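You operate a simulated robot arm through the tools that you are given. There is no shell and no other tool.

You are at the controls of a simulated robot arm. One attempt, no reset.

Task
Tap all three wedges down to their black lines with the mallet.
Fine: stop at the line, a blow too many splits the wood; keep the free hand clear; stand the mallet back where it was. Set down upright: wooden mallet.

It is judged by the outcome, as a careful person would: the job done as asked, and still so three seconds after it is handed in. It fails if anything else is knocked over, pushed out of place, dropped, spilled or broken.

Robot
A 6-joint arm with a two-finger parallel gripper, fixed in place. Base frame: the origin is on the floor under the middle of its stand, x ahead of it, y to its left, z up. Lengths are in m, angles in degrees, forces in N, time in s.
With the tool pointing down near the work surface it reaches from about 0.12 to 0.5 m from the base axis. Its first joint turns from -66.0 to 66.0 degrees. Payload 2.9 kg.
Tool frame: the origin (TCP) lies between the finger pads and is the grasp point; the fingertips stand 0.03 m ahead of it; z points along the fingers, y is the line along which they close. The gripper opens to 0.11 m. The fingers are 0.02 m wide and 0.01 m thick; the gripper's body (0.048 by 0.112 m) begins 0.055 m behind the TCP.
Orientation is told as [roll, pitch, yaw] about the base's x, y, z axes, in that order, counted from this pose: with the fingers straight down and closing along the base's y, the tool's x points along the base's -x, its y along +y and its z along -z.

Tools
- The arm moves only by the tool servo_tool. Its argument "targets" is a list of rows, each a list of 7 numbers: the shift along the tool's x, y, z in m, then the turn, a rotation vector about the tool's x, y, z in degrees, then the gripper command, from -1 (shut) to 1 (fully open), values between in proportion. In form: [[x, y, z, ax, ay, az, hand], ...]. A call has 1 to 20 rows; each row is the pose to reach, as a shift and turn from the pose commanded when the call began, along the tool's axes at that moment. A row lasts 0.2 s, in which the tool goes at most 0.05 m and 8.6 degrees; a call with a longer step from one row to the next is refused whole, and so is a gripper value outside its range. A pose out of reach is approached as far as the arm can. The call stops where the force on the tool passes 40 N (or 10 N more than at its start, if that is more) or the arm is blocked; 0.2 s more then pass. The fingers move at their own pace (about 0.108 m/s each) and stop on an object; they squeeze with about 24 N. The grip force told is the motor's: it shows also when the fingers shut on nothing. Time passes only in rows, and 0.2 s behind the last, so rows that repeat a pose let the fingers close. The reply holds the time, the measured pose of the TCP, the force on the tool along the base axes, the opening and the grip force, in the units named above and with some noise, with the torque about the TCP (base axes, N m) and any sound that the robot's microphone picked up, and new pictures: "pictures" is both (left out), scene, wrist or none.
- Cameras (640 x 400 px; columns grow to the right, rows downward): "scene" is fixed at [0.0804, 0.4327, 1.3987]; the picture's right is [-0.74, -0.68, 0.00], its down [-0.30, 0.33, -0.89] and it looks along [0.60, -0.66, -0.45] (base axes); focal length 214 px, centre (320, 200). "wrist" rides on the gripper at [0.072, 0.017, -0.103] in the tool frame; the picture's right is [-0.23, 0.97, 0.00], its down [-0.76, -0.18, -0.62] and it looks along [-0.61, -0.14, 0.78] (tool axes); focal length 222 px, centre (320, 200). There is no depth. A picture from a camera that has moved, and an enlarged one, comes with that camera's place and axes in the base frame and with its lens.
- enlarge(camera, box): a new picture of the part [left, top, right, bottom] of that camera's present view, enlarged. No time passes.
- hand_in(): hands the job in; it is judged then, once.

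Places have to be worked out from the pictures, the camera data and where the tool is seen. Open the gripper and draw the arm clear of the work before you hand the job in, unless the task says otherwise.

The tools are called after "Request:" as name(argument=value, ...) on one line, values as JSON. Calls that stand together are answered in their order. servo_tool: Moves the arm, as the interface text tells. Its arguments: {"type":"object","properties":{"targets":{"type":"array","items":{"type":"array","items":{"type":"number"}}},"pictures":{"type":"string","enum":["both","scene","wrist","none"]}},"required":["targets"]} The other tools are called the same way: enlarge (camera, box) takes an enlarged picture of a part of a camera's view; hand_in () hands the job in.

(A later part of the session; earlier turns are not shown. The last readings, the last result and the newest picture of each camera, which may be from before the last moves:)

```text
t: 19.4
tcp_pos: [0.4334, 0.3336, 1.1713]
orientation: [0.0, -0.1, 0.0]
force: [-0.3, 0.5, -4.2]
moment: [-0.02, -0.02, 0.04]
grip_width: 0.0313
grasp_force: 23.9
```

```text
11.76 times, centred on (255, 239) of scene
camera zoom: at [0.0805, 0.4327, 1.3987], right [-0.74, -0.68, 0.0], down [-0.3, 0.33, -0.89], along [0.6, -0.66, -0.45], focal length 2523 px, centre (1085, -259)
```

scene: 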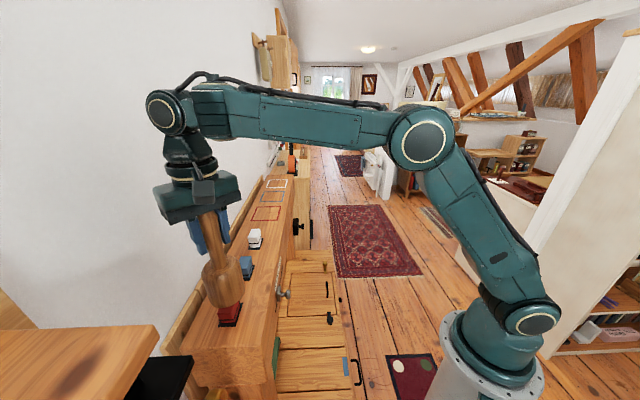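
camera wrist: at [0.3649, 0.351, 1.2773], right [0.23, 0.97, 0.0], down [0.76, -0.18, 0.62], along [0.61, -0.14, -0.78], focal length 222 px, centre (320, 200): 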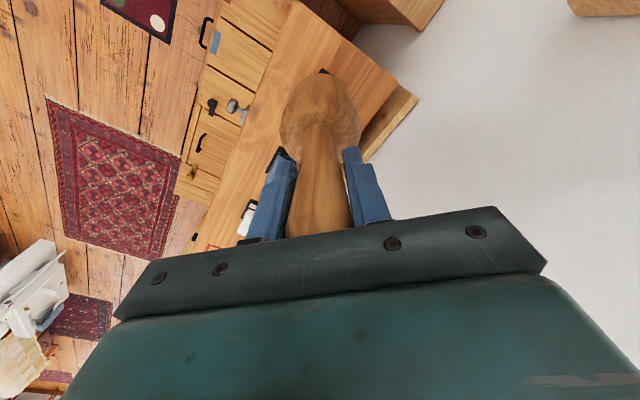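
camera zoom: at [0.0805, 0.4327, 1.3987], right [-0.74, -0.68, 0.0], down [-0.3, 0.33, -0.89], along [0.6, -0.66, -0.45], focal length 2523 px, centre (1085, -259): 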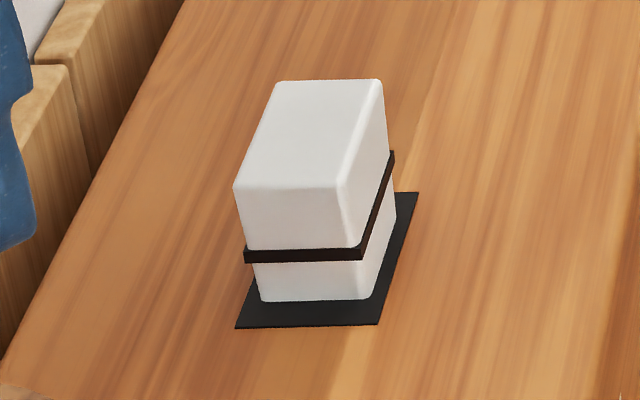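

By corner geometry the red line started about 21 mm above the plate and is now about 10.5 mm up, so each blow drives roughly 5 mm. That suggests red 4, white 3 and blue 2 blows in total. Third blow on red, stroke 36 mm.

Request:
servo_tool(targets=[[0, 0, 0.016, 0, 0, 0, -1], [0, 0, 0.0355, 0, 0, 0, -1], [0, 0, 0.005, 0, 0, 0, -1], [0, 0, 0.0, 0, 0, 0, -1]], pictures="scene")

Request:
enlarge(camera="scene", box=[214, 300, 246, 330])

```text
t: 20.4
tcp_pos: [0.4346, 0.3317, 1.1734]
orientation: [0.1, -0.1, -0.1]
force: [0.5, -0.7, -4.6]
moment: [0.0, 0.02, 0.05]
grip_width: 0.031
grasp_force: 24.5
```

scene: 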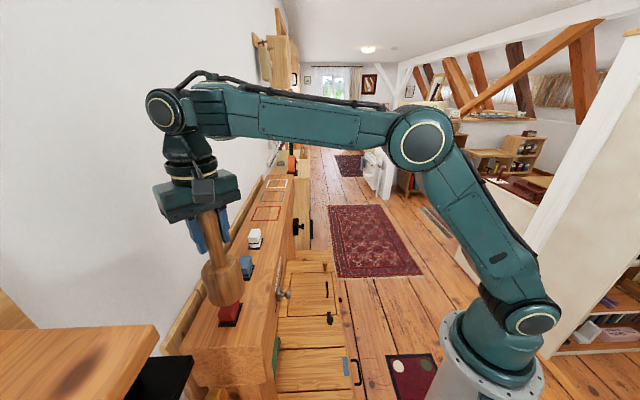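

```text
13.33 times, centred on (230, 315) of scene
camera zoom: at [0.0805, 0.4327, 1.3987], right [-0.74, -0.68, 0.0], down [-0.3, 0.33, -0.89], along [0.6, -0.66, -0.45], focal length 2860 px, centre (1520, -1333)
```

zoom: 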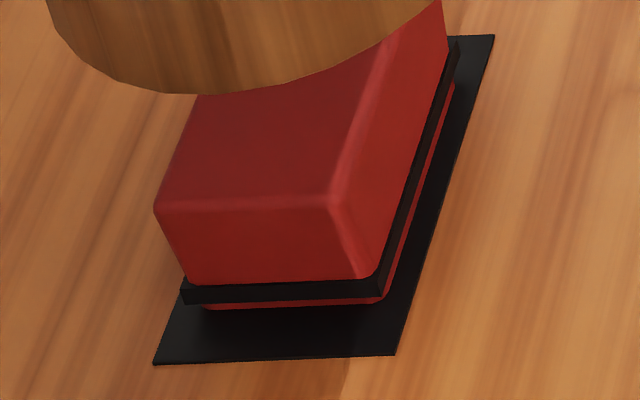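

The drop is a steady ~6 mm per blow, and the red line is now about 5 mm (line centre) above the plate, so one last blow is due on red. Stroke 43 mm keeps overshoot under one step.

Request:
servo_tool(targets=[[0, 0, 0.022, 0, 0, 0, -1], [0, 0, 0.0425, 0, 0, 0, -1], [0, 0, 0.01, 0, 0, 0, -1], [0, 0, 0.0, 0, 0, 0, -1]], pictures="scene")

Request:
enlarge(camera="scene", box=[214, 300, 246, 330])

```text
t: 21.4
tcp_pos: [0.4366, 0.3311, 1.1722]
orientation: [0.0, -0.1, 0.0]
force: [0.8, -0.5, -3.7]
moment: [0.02, 0.0, 0.0]
grip_width: 0.0312
grasp_force: 24.2
```

scene: 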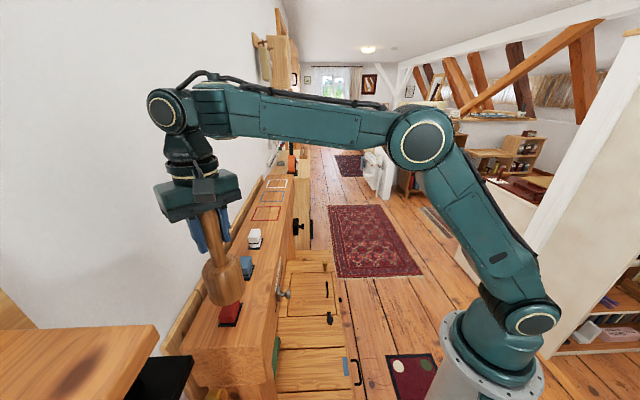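

```text
13.33 times, centred on (230, 315) of scene
camera zoom: at [0.0805, 0.4327, 1.3987], right [-0.74, -0.68, 0.0], down [-0.3, 0.33, -0.89], along [0.6, -0.66, -0.45], focal length 2860 px, centre (1520, -1333)
```

zoom: 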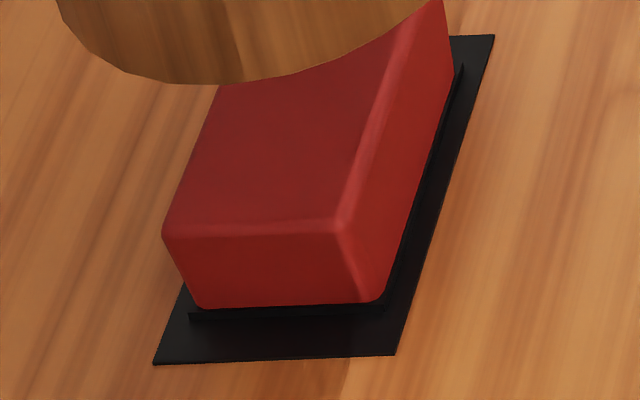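

Red is now seated exactly at its line (collar flush with the plate, wood intact). Moving the mallet, still about 44 mm clear, along to the blue wedge.

Request:
servo_tool(targets=[[0, 0, -0.01, 0, 0, 0, -1], [-0.0225, -0.0218, -0.01, 0, 0, 0, -1], [-0.045, -0.0435, -0.01, 0, 0, 0, -1], [-0.0675, -0.0653, -0.01, 0, 0, 0, -1], [-0.09, -0.087, -0.01, 0, 0, 0, -1], [-0.09, -0.087, 0, 0, 0, 0, -1], [-0.09, -0.087, 0, 0, 0, 0, -1]])

Request:
enlarge(camera="scene", box=[222, 235, 272, 290])

Request:
enlarge(camera="scene", box=[180, 180, 300, 330])

```text
t: 23.0
tcp_pos: [0.5247, 0.2426, 1.1721]
orientation: [0.0, 0.0, 0.0]
force: [0.1, 0.3, -4.3]
moment: [-0.02, 0.04, 0.02]
grip_width: 0.0312
grasp_force: 23.9
camera wrist: at [0.4525, 0.2594, 1.2753], right [0.23, 0.97, 0.0], down [0.76, -0.18, 0.62], along [0.61, -0.14, -0.78], focal length 222 px, centre (320, 200)
```

scene: 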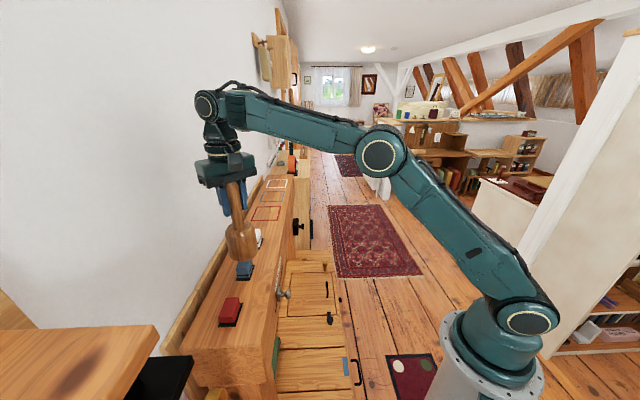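
wrist: 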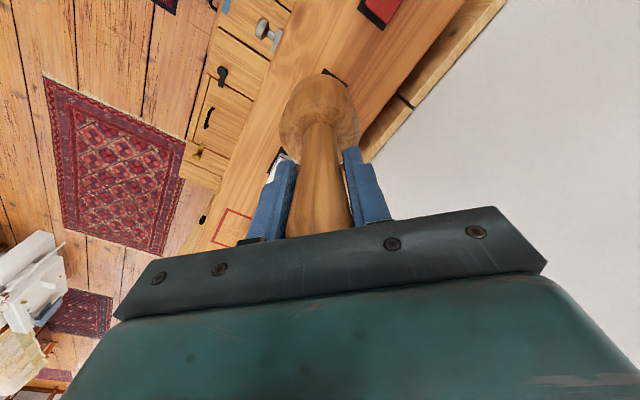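

```text
7.27 times, centred on (247, 262) of scene
camera zoom: at [0.0805, 0.4327, 1.3987], right [-0.74, -0.68, 0.0], down [-0.3, 0.33, -0.89], along [0.6, -0.66, -0.45], focal length 1560 px, centre (851, -254)
```

zoom: 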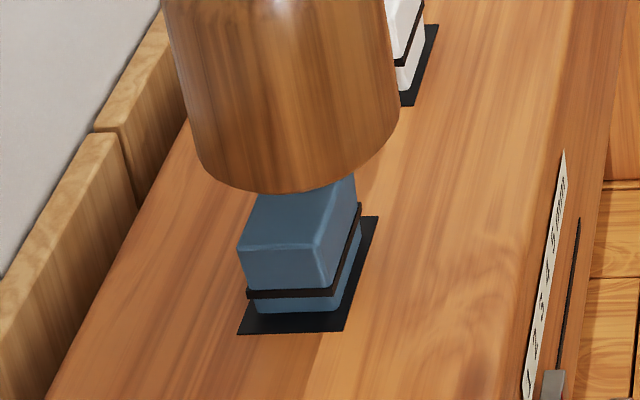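

```text
2.67 times, centred on (240, 255) of scene
camera zoom: at [0.0805, 0.4327, 1.3987], right [-0.74, -0.68, 0.0], down [-0.3, 0.33, -0.89], along [0.6, -0.66, -0.45], focal length 572 px, centre (533, 53)
```

zoom: 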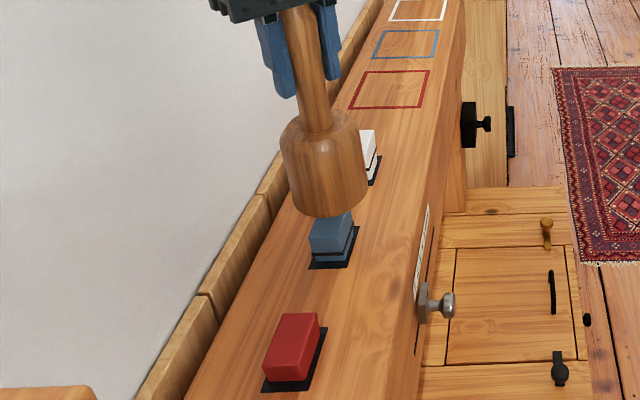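

The mallet is over blue but about 5 mm away from the wall side; I'll correct that and give the first blow (blue needs two by measurement). Estimated gap is about 39 mm, stroke 42.5 mm.

Request:
servo_tool(targets=[[-0.0035, 0.003, 0.0, 0, 0, 0, -1], [-0.0035, 0.003, 0.022, 0, 0, 0, -1], [-0.0035, 0.003, 0.0425, 0, 0, 0, -1], [-0.0035, 0.003, 0.01, 0, 0, 0, -1], [-0.0035, 0.003, 0.0, 0, 0, 0, -1]], pictures="scene")

Request:
enlarge(camera="scene", box=[222, 235, 272, 290])

Request:
enlarge(camera="scene", box=[228, 248, 264, 288])

```text
t: 24.2
tcp_pos: [0.527, 0.247, 1.1717]
orientation: [0.0, -0.2, 0.0]
force: [-1.1, 0.4, -4.5]
moment: [-0.01, 0.02, 0.01]
grip_width: 0.0313
grasp_force: 24.4
```

scene: 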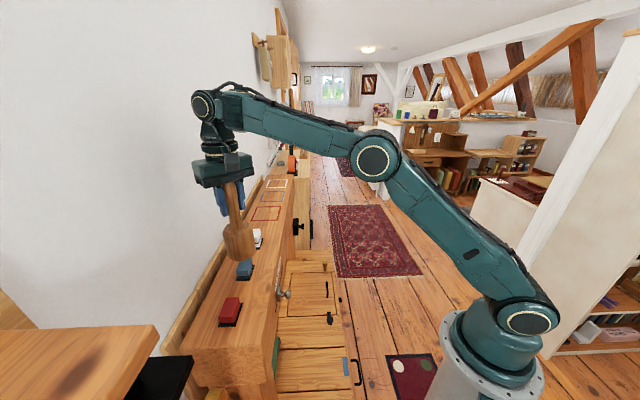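

```text
7.27 times, centred on (247, 262) of scene
camera zoom: at [0.0805, 0.4327, 1.3987], right [-0.74, -0.68, 0.0], down [-0.3, 0.33, -0.89], along [0.6, -0.66, -0.45], focal length 1560 px, centre (851, -254)
```

zoom: 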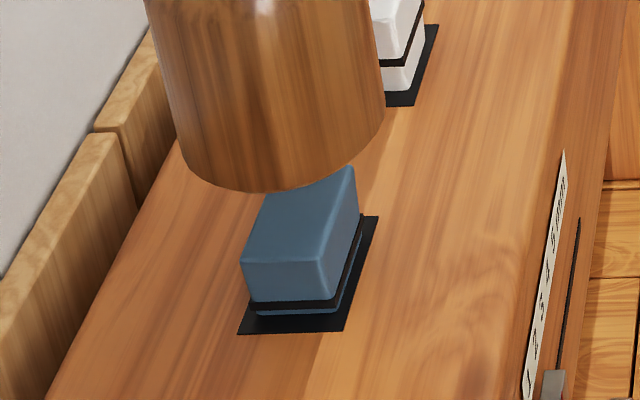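

```text
10.00 times, centred on (246, 268) of scene
camera zoom: at [0.0805, 0.4327, 1.3987], right [-0.74, -0.68, 0.0], down [-0.3, 0.33, -0.89], along [0.6, -0.66, -0.45], focal length 2145 px, centre (1060, -480)
```

zoom: 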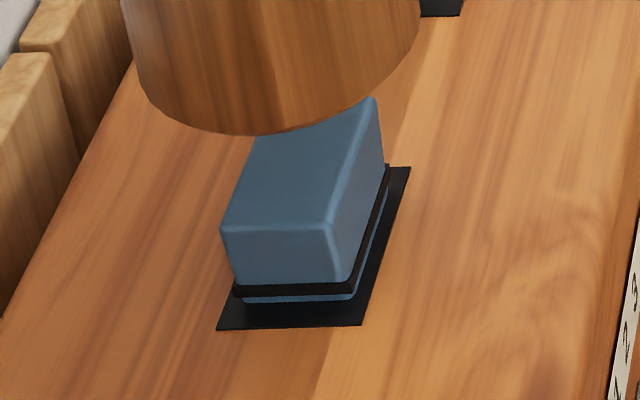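

Blue dropped one step (~6 mm), so its line is now about 5 mm from flush, with one blow remaining. The mallet is well aligned now; stroke 48 mm.

Request:
servo_tool(targets=[[0, 0, 0.01, 0, 0, 0, -1], [0, 0, 0.027, 0, 0, 0, -1], [0, 0, 0.048, 0, 0, 0, -1], [0, 0, 0.01, 0, 0, 0, -1], [0, 0, 0.0, 0, 0, 0, -1]], pictures="scene")

Request:
enlarge(camera="scene", box=[228, 248, 264, 288])

```text
t: 25.4
tcp_pos: [0.5284, 0.2466, 1.1743]
orientation: [0.0, 0.0, 0.0]
force: [0.8, -0.9, -5.0]
moment: [0.01, 0.0, 0.02]
grip_width: 0.0312
grasp_force: 24.4
```

scene: 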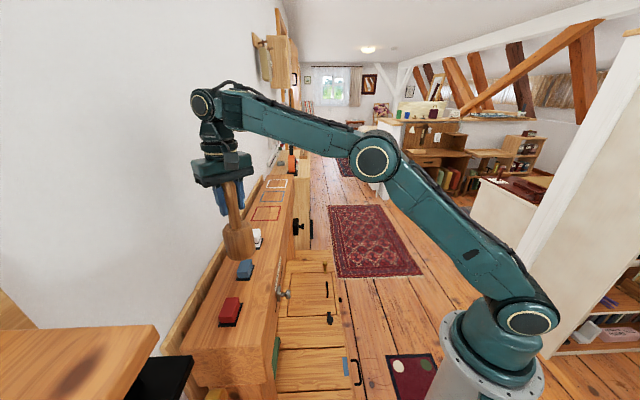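

```text
10.00 times, centred on (246, 268) of scene
camera zoom: at [0.0805, 0.4327, 1.3987], right [-0.74, -0.68, 0.0], down [-0.3, 0.33, -0.89], along [0.6, -0.66, -0.45], focal length 2145 px, centre (1060, -480)
```

zoom: 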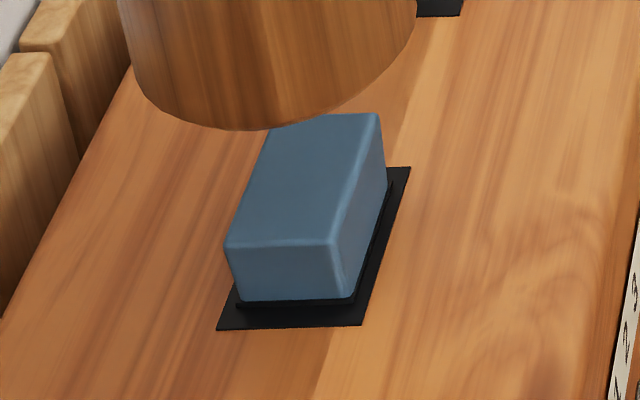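

Blue is now flush at its line too. Lifting 10 mm and shifting the mallet along to the white wedge (needs three blows by measurement).

Request:
servo_tool(targets=[[0, 0, -0.012, 0, 0, 0, -1], [-0.0221, -0.0221, -0.012, 0, 0, 0, -1], [-0.0442, -0.0442, -0.012, 0, 0, 0, -1], [-0.0663, -0.0663, -0.012, 0, 0, 0, -1], [-0.0884, -0.0885, -0.012, 0, 0, 0, -1], [-0.0884, -0.0885, 0, 0, 0, 0, -1], [-0.0884, -0.0885, 0, 0, 0, 0, -1]])

Request:
enlarge(camera="scene", box=[234, 205, 284, 260])

Request:
enlarge(camera="scene", box=[180, 80, 300, 330])

```text
t: 27.0
tcp_pos: [0.5903, 0.1546, 1.1647]
orientation: [0.0, 0.0, 0.0]
force: [0.3, -0.6, -4.7]
moment: [0.0, -0.04, -0.03]
grip_width: 0.0312
grasp_force: 24.1
out of reach, approached as far as the arm can: row 3, 4, 5, 6, 7
camera wrist: at [0.5197, 0.1718, 1.2672], right [0.23, 0.97, 0.0], down [0.76, -0.18, 0.62], along [0.61, -0.14, -0.78], focal length 222 px, centre (320, 200)
```

scene: 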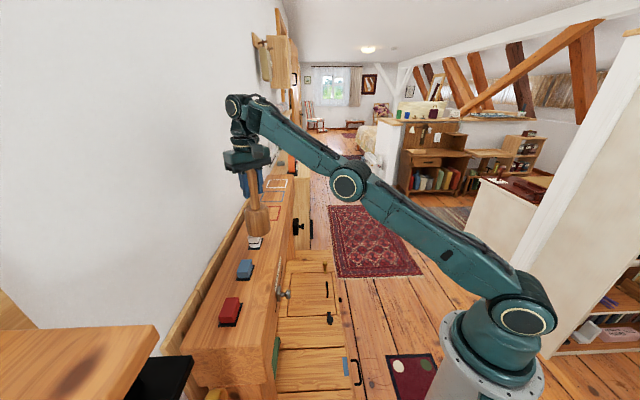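
wrist: 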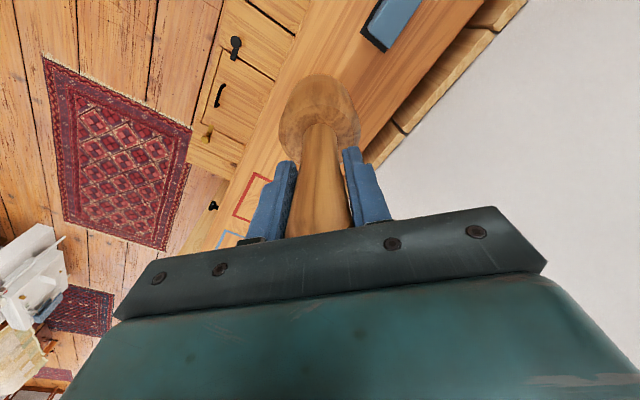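

```text
7.27 times, centred on (259, 232) of scene
camera zoom: at [0.0805, 0.4327, 1.3987], right [-0.74, -0.68, 0.0], down [-0.3, 0.33, -0.89], along [0.6, -0.66, -0.45], focal length 1560 px, centre (764, -36)
```

zoom: 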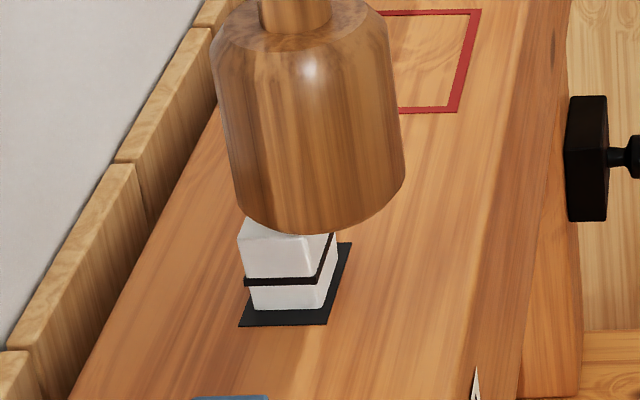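

```text
1.60 times, centred on (240, 205) of scene
camera zoom: at [0.0805, 0.4327, 1.3987], right [-0.74, -0.68, 0.0], down [-0.3, 0.33, -0.89], along [0.6, -0.66, -0.45], focal length 343 px, centre (448, 192)
```

zoom: 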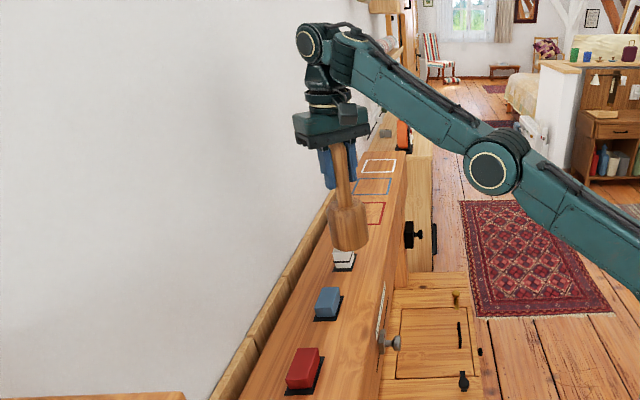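

The straight-down pose runs out of reach at white (TCP stopped at (0.590,0.155)). I'll raise slightly, pull the wrist inward and tilt the tool 7° so the mallet's head swings outward over the white wedge.

Request:
servo_tool(targets=[[0.01, 0, -0.01, 0, 0, 0, -1], [0.02, 0, -0.02, 0, -2, 0, -1], [0.02, 0, -0.02, 0, -4.5, 0, -1], [0.02, 0, -0.02, 0, -7, 0, -1], [0.02, 0, -0.02, 0, -7, 0, -1]])

Request:
enlarge(camera="scene", box=[234, 195, 284, 260])

```text
t: 28.2
tcp_pos: [0.5694, 0.1545, 1.1835]
orientation: [0.0, -7.2, 0.1]
force: [-0.8, 0.3, -4.1]
moment: [-0.01, 0.05, 0.02]
grip_width: 0.0313
grasp_force: 23.7
camera wrist: at [0.4859, 0.1721, 1.2766], right [0.23, 0.97, 0.03], down [0.68, -0.18, 0.71], along [0.7, -0.14, -0.7], focal length 222 px, centre (320, 200)
```

scene: 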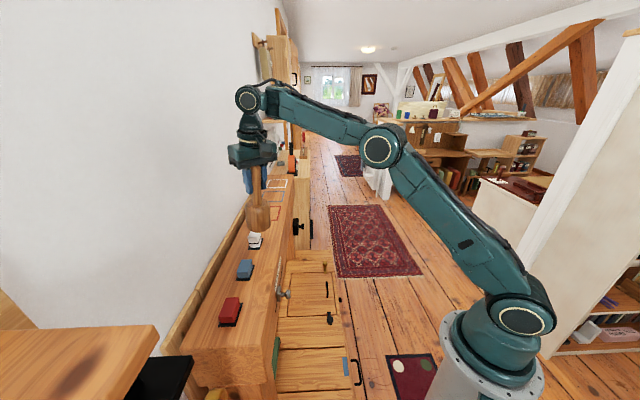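
wrist: 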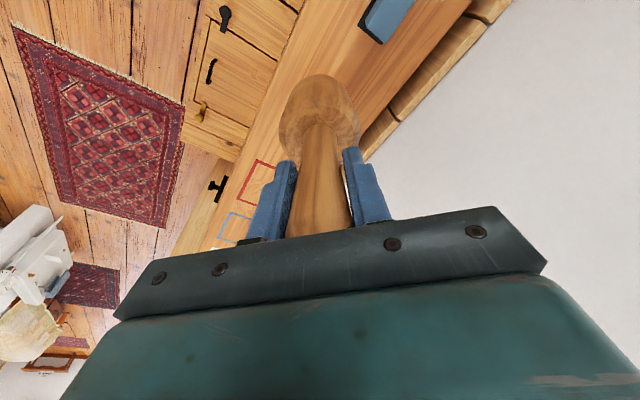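

```text
6.15 times, centred on (259, 228) of scene
camera zoom: at [0.0805, 0.4327, 1.3987], right [-0.74, -0.68, 0.0], down [-0.3, 0.33, -0.89], along [0.6, -0.66, -0.45], focal length 1320 px, centre (695, 31)
```

zoom: 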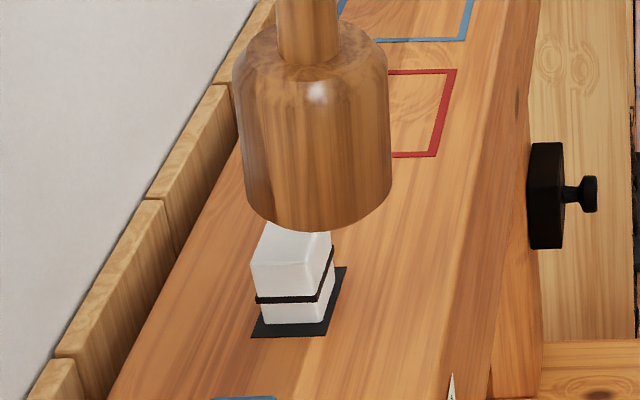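

The tilted pose is within reach: TCP (0.569,0.155,1.184). I'll now move it outward about 28 mm and slightly left so the mallet face is over white, still about 40 mm above it.

Request:
servo_tool(targets=[[-0.0135, 0.0017, 0.005, 0, 0, 0, -1], [-0.0269, 0.0034, 0.0104, 0, 0, 0, -1], [-0.0269, 0.0034, 0.0104, 0, 0, 0, -1]])

Request:
enlarge(camera="scene", box=[234, 205, 284, 260])

Request:
enlarge(camera="wrist", box=[260, 30, 400, 160])

```text
t: 29.0
tcp_pos: [0.5981, 0.1588, 1.1748]
orientation: [0.0, -7.1, 0.1]
force: [0.1, 0.1, -3.5]
moment: [0.01, 0.06, 0.01]
grip_width: 0.0312
grasp_force: 24.0
camera wrist: at [0.5151, 0.1748, 1.2693], right [0.22, 0.97, 0.03], down [0.68, -0.18, 0.71], along [0.7, -0.14, -0.7], focal length 222 px, centre (320, 200)
```

scene: 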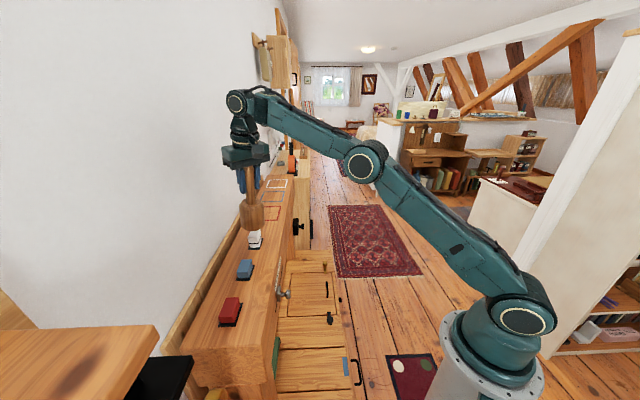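
wrist: 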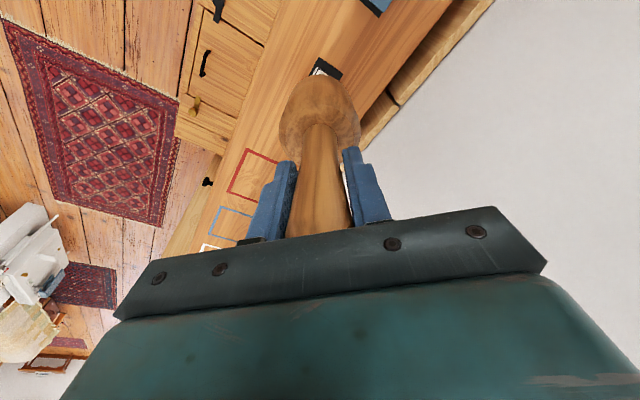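

```text
7.27 times, centred on (259, 232) of scene
camera zoom: at [0.0805, 0.4327, 1.3987], right [-0.74, -0.68, 0.0], down [-0.3, 0.33, -0.89], along [0.6, -0.66, -0.45], focal length 1560 px, centre (764, -36)
```

zoom: 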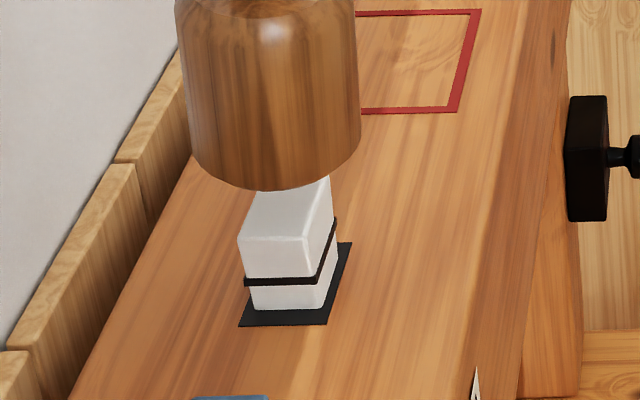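

```text
3.08 times, centred on (330, 95) of wrist
camera zoom: at [0.5151, 0.1748, 1.2693], right [0.22, 0.97, 0.03], down [0.68, -0.18, 0.71], along [0.7, -0.14, -0.7], focal length 684 px, centre (289, 523)
```

zoom: 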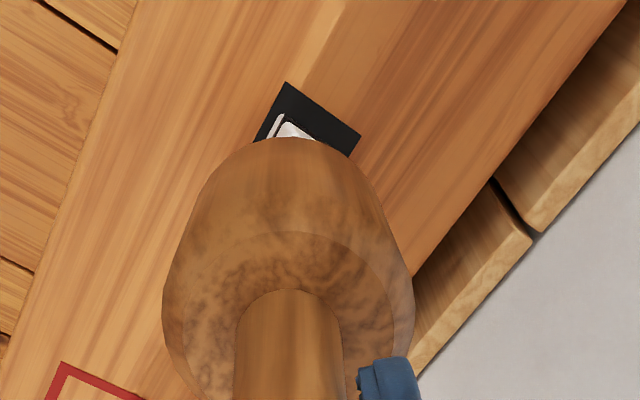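

The mallet face is centred over white within a few mm, with an estimated gap of about 34–36 mm. First blow on white: straight vertical stroke of 38 mm (expressed in the tilted tool axes).

Request:
servo_tool(targets=[[0.0022, 0, 0.0179, 0, 0, 0, -1], [0.0046, 0, 0.0377, 0, 0, 0, -1], [0.0012, 0, 0.0099, 0, 0, 0, -1], [0, 0, 0, 0, 0, 0, -1]], pictures="scene")

Request:
enlarge(camera="scene", box=[234, 205, 284, 260])

Request:
enlarge(camera="scene", box=[240, 222, 270, 256])

```text
t: 30.0
tcp_pos: [0.5972, 0.1577, 1.176]
orientation: [0.0, -7.1, 0.0]
force: [-0.2, 0.4, -4.8]
moment: [-0.02, 0.05, -0.01]
grip_width: 0.031
grasp_force: 23.6
```

scene: 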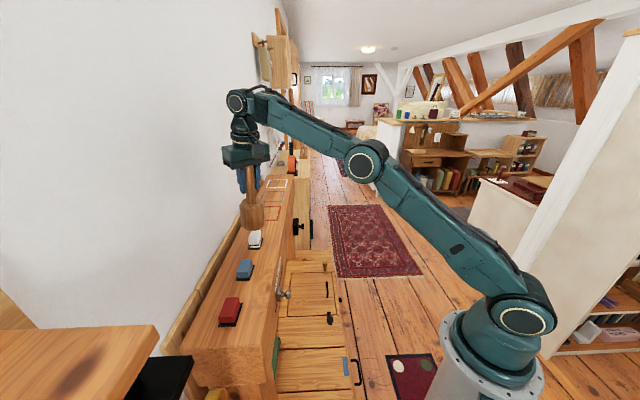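

```text
7.27 times, centred on (259, 232) of scene
camera zoom: at [0.0805, 0.4327, 1.3987], right [-0.74, -0.68, 0.0], down [-0.3, 0.33, -0.89], along [0.6, -0.66, -0.45], focal length 1560 px, centre (764, -36)
```

zoom: 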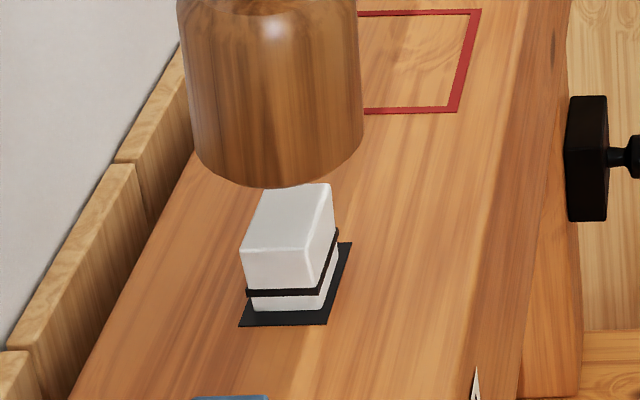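

```text
11.76 times, centred on (255, 239) of scene
camera zoom: at [0.0805, 0.4327, 1.3987], right [-0.74, -0.68, 0.0], down [-0.3, 0.33, -0.89], along [0.6, -0.66, -0.45], focal length 2523 px, centre (1085, -259)
```

zoom: 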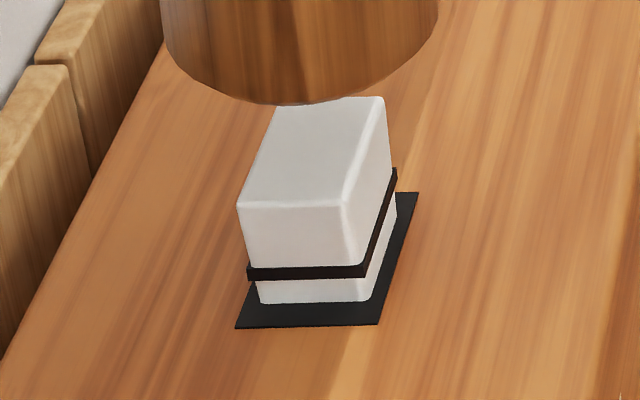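

White dropped one step (~6 mm); two more are due. Second blow with a 44.5 mm stroke.

Request:
servo_tool(targets=[[0.0013, 0, 0.0104, 0, 0, 0, -1], [0.0029, 0, 0.0238, 0, 0, 0, -1], [0.0054, 0, 0.044, 0, 0, 0, -1], [0.0012, 0, 0.0099, 0, 0, 0, -1], [0, 0, 0, 0, 0, 0, -1]], pictures="scene")

Request:
enlarge(camera="scene", box=[234, 205, 284, 260])

Request:
enlarge(camera="scene", box=[240, 222, 270, 256])

```text
t: 31.2
tcp_pos: [0.5999, 0.1572, 1.177]
orientation: [0.0, -6.9, 0.2]
force: [1.0, 0.6, -4.2]
moment: [0.01, 0.07, -0.01]
grip_width: 0.031
grasp_force: 23.6
```

scene: 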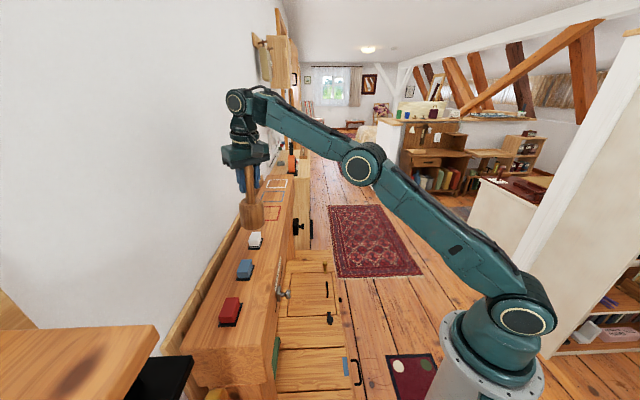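

```text
7.27 times, centred on (259, 232) of scene
camera zoom: at [0.0805, 0.4327, 1.3987], right [-0.74, -0.68, 0.0], down [-0.3, 0.33, -0.89], along [0.6, -0.66, -0.45], focal length 1560 px, centre (764, -36)
```

zoom: 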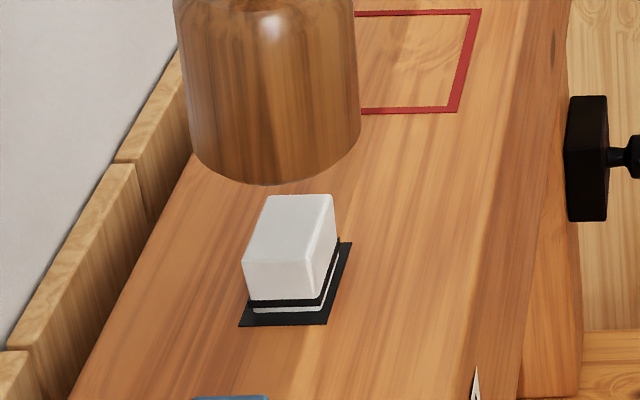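

```text
11.76 times, centred on (255, 239) of scene
camera zoom: at [0.0805, 0.4327, 1.3987], right [-0.74, -0.68, 0.0], down [-0.3, 0.33, -0.89], along [0.6, -0.66, -0.45], focal length 2523 px, centre (1085, -259)
```

zoom: 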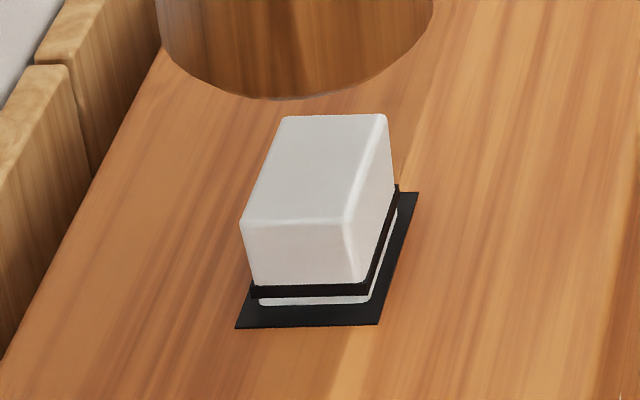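

White's line is now one step (about 5 mm) from flush, just like blue before its last blow. Final blow on white with a 50.5 mm stroke.

Request:
servo_tool(targets=[[0.002, 0, 0.016, 0, 0, 0, -1], [0.0037, 0, 0.03, 0, 0, 0, -1], [0.00615, 0, 0.0501, 0, 0, 0, -1], [0.0017, 0, 0.014, 0, 0, 0, -1], [0, 0, 0, 0, 0, 0, -1]], pictures="scene")

Request:
enlarge(camera="scene", box=[240, 222, 270, 256])

Request:
enlarge(camera="scene", box=[200, 220, 290, 340])

```text
t: 32.4
tcp_pos: [0.5991, 0.1571, 1.1755]
orientation: [-0.1, -7.1, 0.1]
force: [-0.4, 0.0, -4.9]
moment: [0.0, 0.08, 0.04]
grip_width: 0.031
grasp_force: 23.7
```

scene: 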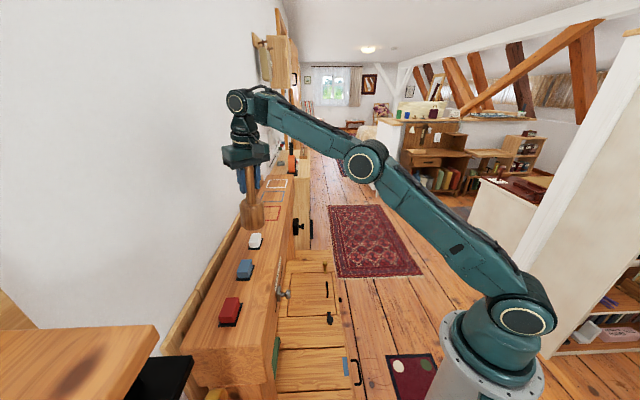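

```text
11.76 times, centred on (255, 239) of scene
camera zoom: at [0.0805, 0.4327, 1.3987], right [-0.74, -0.68, 0.0], down [-0.3, 0.33, -0.89], along [0.6, -0.66, -0.45], focal length 2523 px, centre (1085, -259)
```

zoom: 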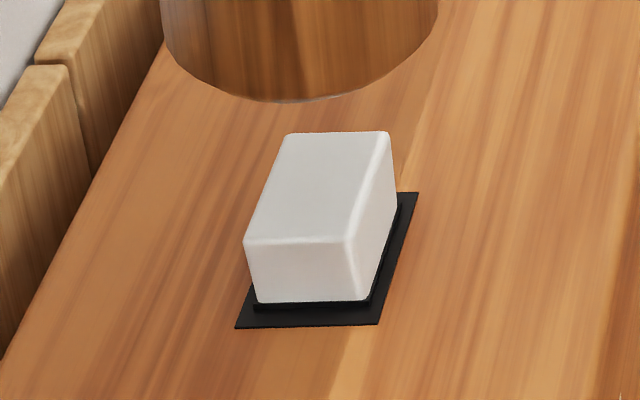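

```text
3.33 times, centred on (245, 280) of scene
camera zoom: at [0.0805, 0.4327, 1.3987], right [-0.74, -0.68, 0.0], down [-0.3, 0.33, -0.89], along [0.6, -0.66, -0.45], focal length 715 px, centre (570, -67)
```

zoom: 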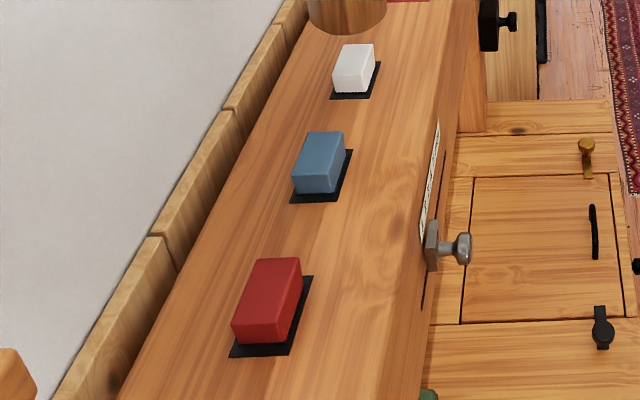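

All three wedges now sit flush at their black lines with no splitting. Next I lift away, level the tool again and carry the mallet back above its original spot (0.501,-0.013).

Request:
servo_tool(targets=[[-0.0024, 0, -0.0199, 0, 0, 0, -1], [0.0132, -0.0285, -0.0255, 0, 1.2, 0, -1], [0.0288, -0.057, -0.0311, 0, 2.3, 0, -1], [0.0443, -0.0855, -0.0367, 0, 3.5, 0, -1], [0.0599, -0.114, -0.0423, 0, 4.7, 0, -1], [0.0755, -0.1425, -0.0479, 0, 5.8, 0, -1], [0.0911, -0.171, -0.0535, 0, 7, 0, -1], [0.0911, -0.171, -0.0535, 0, 7, 0, -1], [0.0911, -0.171, -0.0535, 0, 7, 0, -1]])

Request:
enlarge(camera="scene", box=[280, 100, 360, 220])

Request:
enlarge(camera="wrist", box=[250, 40, 400, 250])

```text
t: 34.4
tcp_pos: [0.5011, -0.0147, 1.218]
orientation: [0.0, -0.2, 0.0]
force: [-0.4, -0.4, -4.0]
moment: [-0.01, -0.03, -0.03]
grip_width: 0.031
grasp_force: 23.9
camera wrist: at [0.4308, 0.0029, 1.3203], right [0.23, 0.97, 0.0], down [0.76, -0.18, 0.62], along [0.61, -0.14, -0.78], focal length 222 px, centre (320, 200)
```

scene: 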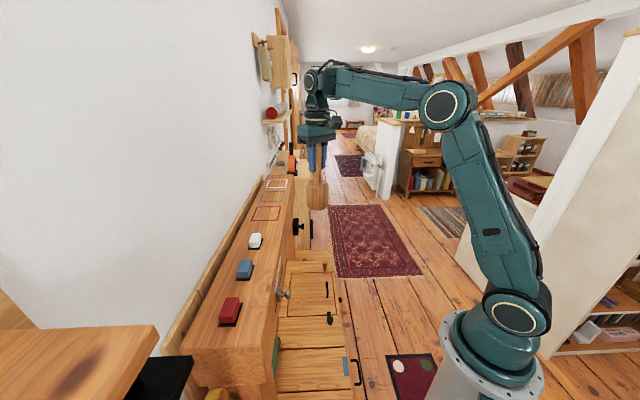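
wrist: 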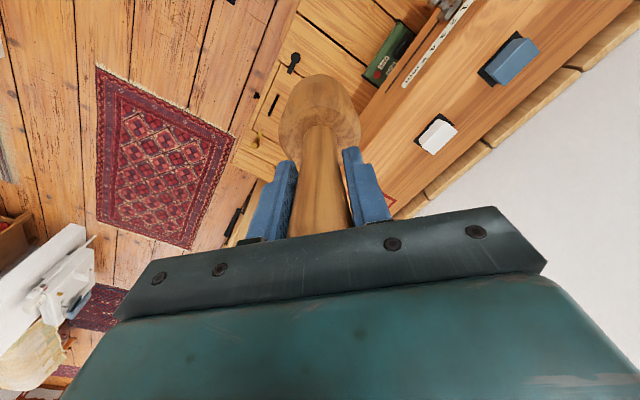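

```text
3.33 times, centred on (320, 160) of scene
camera zoom: at [0.0805, 0.4327, 1.3987], right [-0.74, -0.68, 0.0], down [-0.3, 0.33, -0.89], along [0.6, -0.66, -0.45], focal length 715 px, centre (320, 333)
```

zoom: 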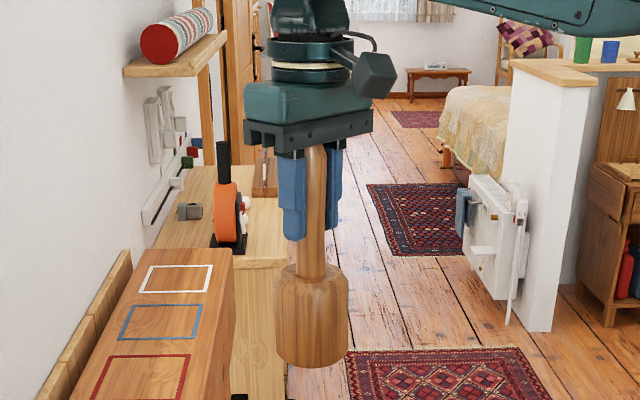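

```text
1.90 times, centred on (325, 145) of wrist
camera zoom: at [0.4308, 0.0029, 1.3203], right [0.23, 0.97, 0.0], down [0.76, -0.18, 0.62], along [0.61, -0.14, -0.78], focal length 423 px, centre (310, 305)
```

zoom: 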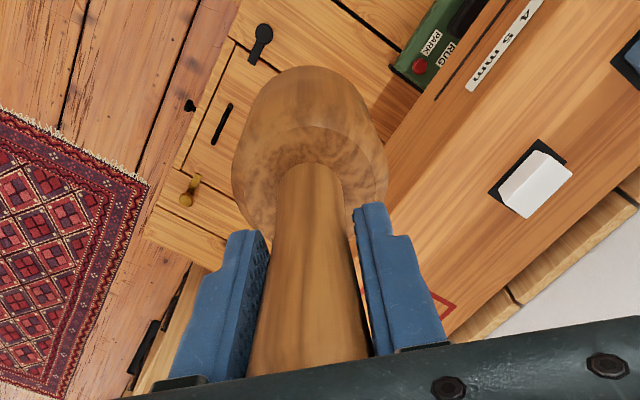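

The mallet looks upright. I'll take the same zoom box as when I first lifted it, to compare position and slip in the grip.

Request:
enlarge(camera="scene", box=[280, 110, 360, 220])

Request:
enlarge(camera="wrist", box=[400, 20, 560, 170])

```text
3.64 times, centred on (320, 165) of scene
camera zoom: at [0.0805, 0.4327, 1.3987], right [-0.74, -0.68, 0.0], down [-0.3, 0.33, -0.89], along [0.6, -0.66, -0.45], focal length 780 px, centre (320, 327)
```

zoom: 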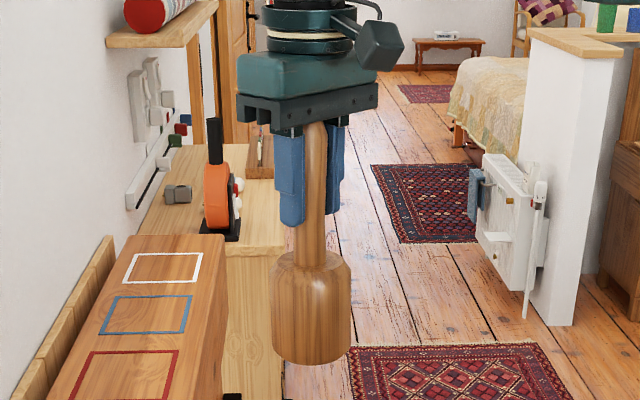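

```text
2.67 times, centred on (480, 95) of wrist
camera zoom: at [0.4308, 0.0029, 1.3203], right [0.23, 0.97, 0.0], down [0.76, -0.18, 0.62], along [0.61, -0.14, -0.78], focal length 592 px, centre (-107, 480)
```

zoom: 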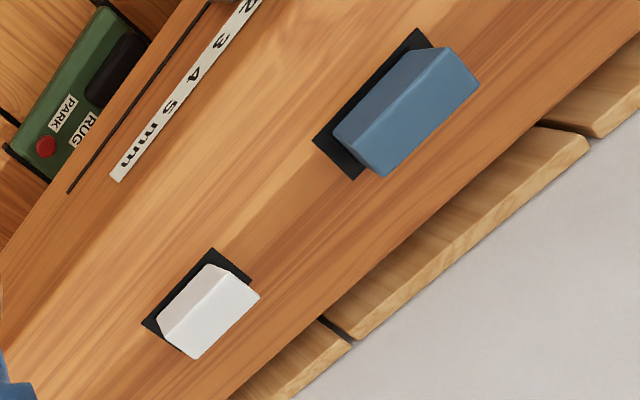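

The gripper is about 4 mm lower than at first lift while the mallet is at the same height, so it slipped up about 4 mm in the grip. Lowering 692 mm (contact expected near 703 mm), slowing at the end.

Request:
servo_tool(targets=[[0, 0.001, 0.02, 0, 0, 0, -1], [0, 0.001, 0.06, 0, 0, 0, -1], [0, 0.001, 0.105, 0, 0, 0, -1], [0, 0.001, 0.15, 0, 0, 0, -1], [0, 0.001, 0.195, 0, 0, 0, -1], [0, 0.001, 0.24, 0, 0, 0, -1], [0, 0.001, 0.285, 0, 0, 0, -1], [0, 0.001, 0.33, 0, 0, 0, -1], [0, 0.001, 0.375, 0, 0, 0, -1], [0, 0.001, 0.42, 0, 0, 0, -1], [0, 0.001, 0.465, 0, 0, 0, -1], [0, 0.001, 0.51, 0, 0, 0, -1], [0, 0.001, 0.555, 0, 0, 0, -1], [0, 0.001, 0.595, 0, 0, 0, -1], [0, 0.001, 0.63, 0, 0, 0, -1], [0, 0.001, 0.655, 0, 0, 0, -1], [0, 0.001, 0.673, 0, 0, 0, -1], [0, 0.001, 0.685, 0, 0, 0, -1], [0, 0.001, 0.69, 0, 0, 0, -1], [0, 0.001, 0.69, 0, 0, 0, -1]])

Request:
enlarge(camera="scene", box=[300, 300, 350, 350])

Request:
enlarge(camera="wrist", box=[260, 40, 400, 180])

```text
t: 38.6
tcp_pos: [0.503, -0.0127, 0.5282]
orientation: [0.1, -0.1, 0.1]
force: [0.4, -0.4, -4.9]
moment: [-0.01, 0.02, -0.01]
grip_width: 0.0312
grasp_force: 23.6
camera wrist: at [0.4314, 0.005, 0.6317], right [0.23, 0.97, 0.0], down [0.76, -0.18, 0.62], along [0.61, -0.14, -0.78], focal length 222 px, centre (320, 200)
```

scene: 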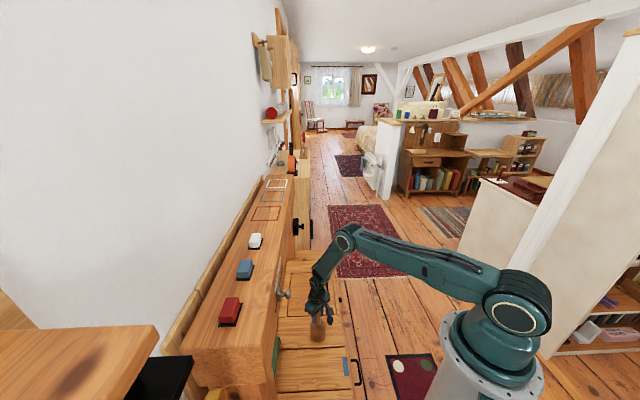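
wrist: 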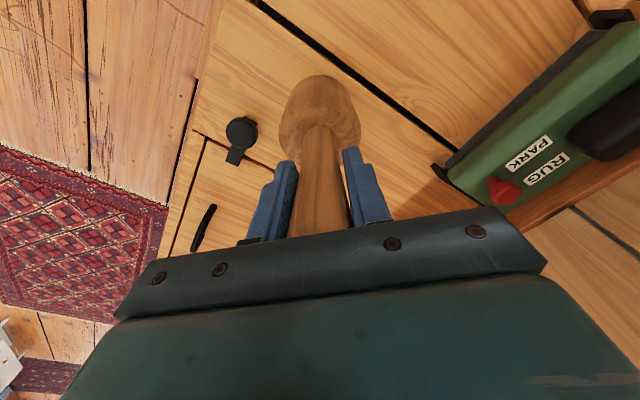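

```text
8.00 times, centred on (325, 325) of scene
camera zoom: at [0.0805, 0.4327, 1.3987], right [-0.74, -0.68, 0.0], down [-0.3, 0.33, -0.89], along [0.6, -0.66, -0.45], focal length 1716 px, centre (280, -800)
```

zoom: 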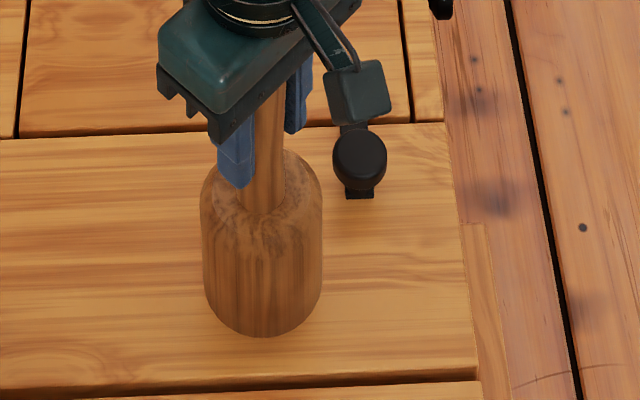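

```text
2.86 times, centred on (330, 110) of wrist
camera zoom: at [0.4314, 0.005, 0.6317], right [0.23, 0.97, 0.0], down [0.76, -0.18, 0.62], along [0.61, -0.14, -0.78], focal length 635 px, centre (291, 457)
```

zoom: 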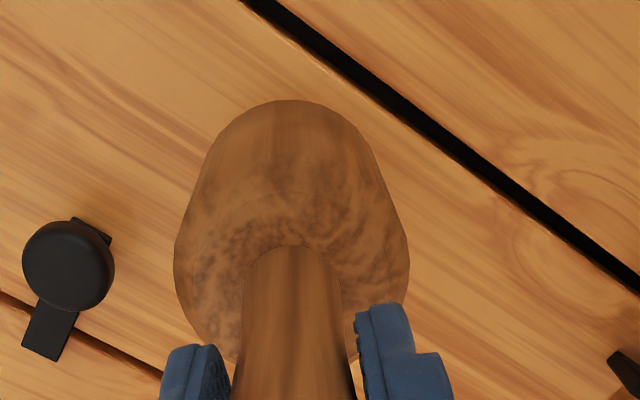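

The mallet is still visibly above the surface (roughly 13–23 mm) and no contact force shows. Continuing down in small steps, watching the force.

Request:
servo_tool(targets=[[0, 0, 0.004, 0, 0, 0, -1], [0, 0, 0.008, 0, 0, 0, -1], [0, 0, 0.008, 0, 0, 0, -1]], pictures="none")

Request:
enlarge(camera="scene", box=[300, 300, 350, 350])

```text
t: 39.4
tcp_pos: [0.5032, -0.012, 0.5197]
orientation: [-0.1, -0.1, 0.0]
force: [0.0, 0.9, -4.5]
moment: [0.0, -0.01, 0.0]
grip_width: 0.0311
grasp_force: 23.9
```

```text
8.00 times, centred on (325, 325) of scene
camera zoom: at [0.0805, 0.4327, 1.3987], right [-0.74, -0.68, 0.0], down [-0.3, 0.33, -0.89], along [0.6, -0.66, -0.45], focal length 1716 px, centre (280, -800)
```

zoom: 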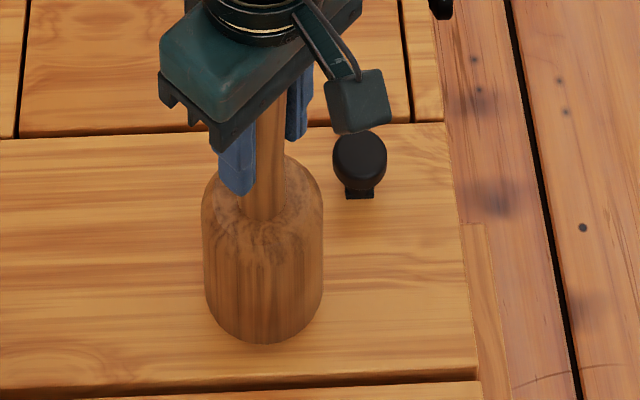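

Still hanging freely (-4.5 N) and the lowest edge is at row 344 versus 360 when standing, so about 15 mm remain. Continuing carefully.

Request:
servo_tool(targets=[[0, 0, 0.003, 0, 0, 0, -1], [0, 0, 0.006, 0, 0, 0, -1], [0, 0, 0.009, 0, 0, 0, -1], [0, 0, 0.009, 0, 0, 0, -1]], pictures="none")

Request:
enlarge(camera="scene", box=[300, 300, 350, 350])

```text
t: 40.4
tcp_pos: [0.504, -0.012, 0.5117]
orientation: [0.0, -0.1, 0.0]
force: [-6.1, -0.5, 15.0]
moment: [-0.02, 0.29, 0.02]
grip_width: 0.0313
grasp_force: 24.1
```

```text
8.00 times, centred on (325, 325) of scene
camera zoom: at [0.0801, 0.4327, 1.3987], right [-0.74, -0.68, 0.0], down [-0.3, 0.33, -0.89], along [0.6, -0.66, -0.45], focal length 1716 px, centre (280, -800)
```

zoom: 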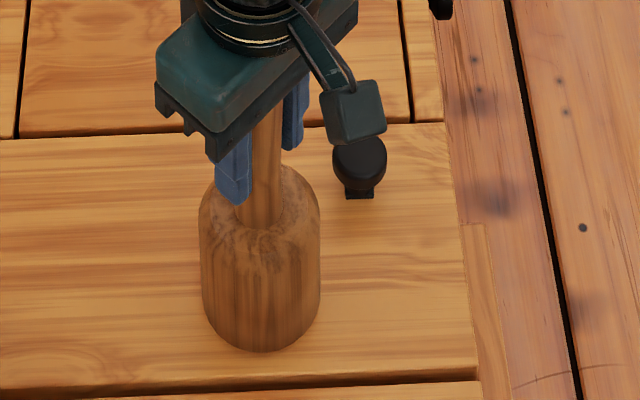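

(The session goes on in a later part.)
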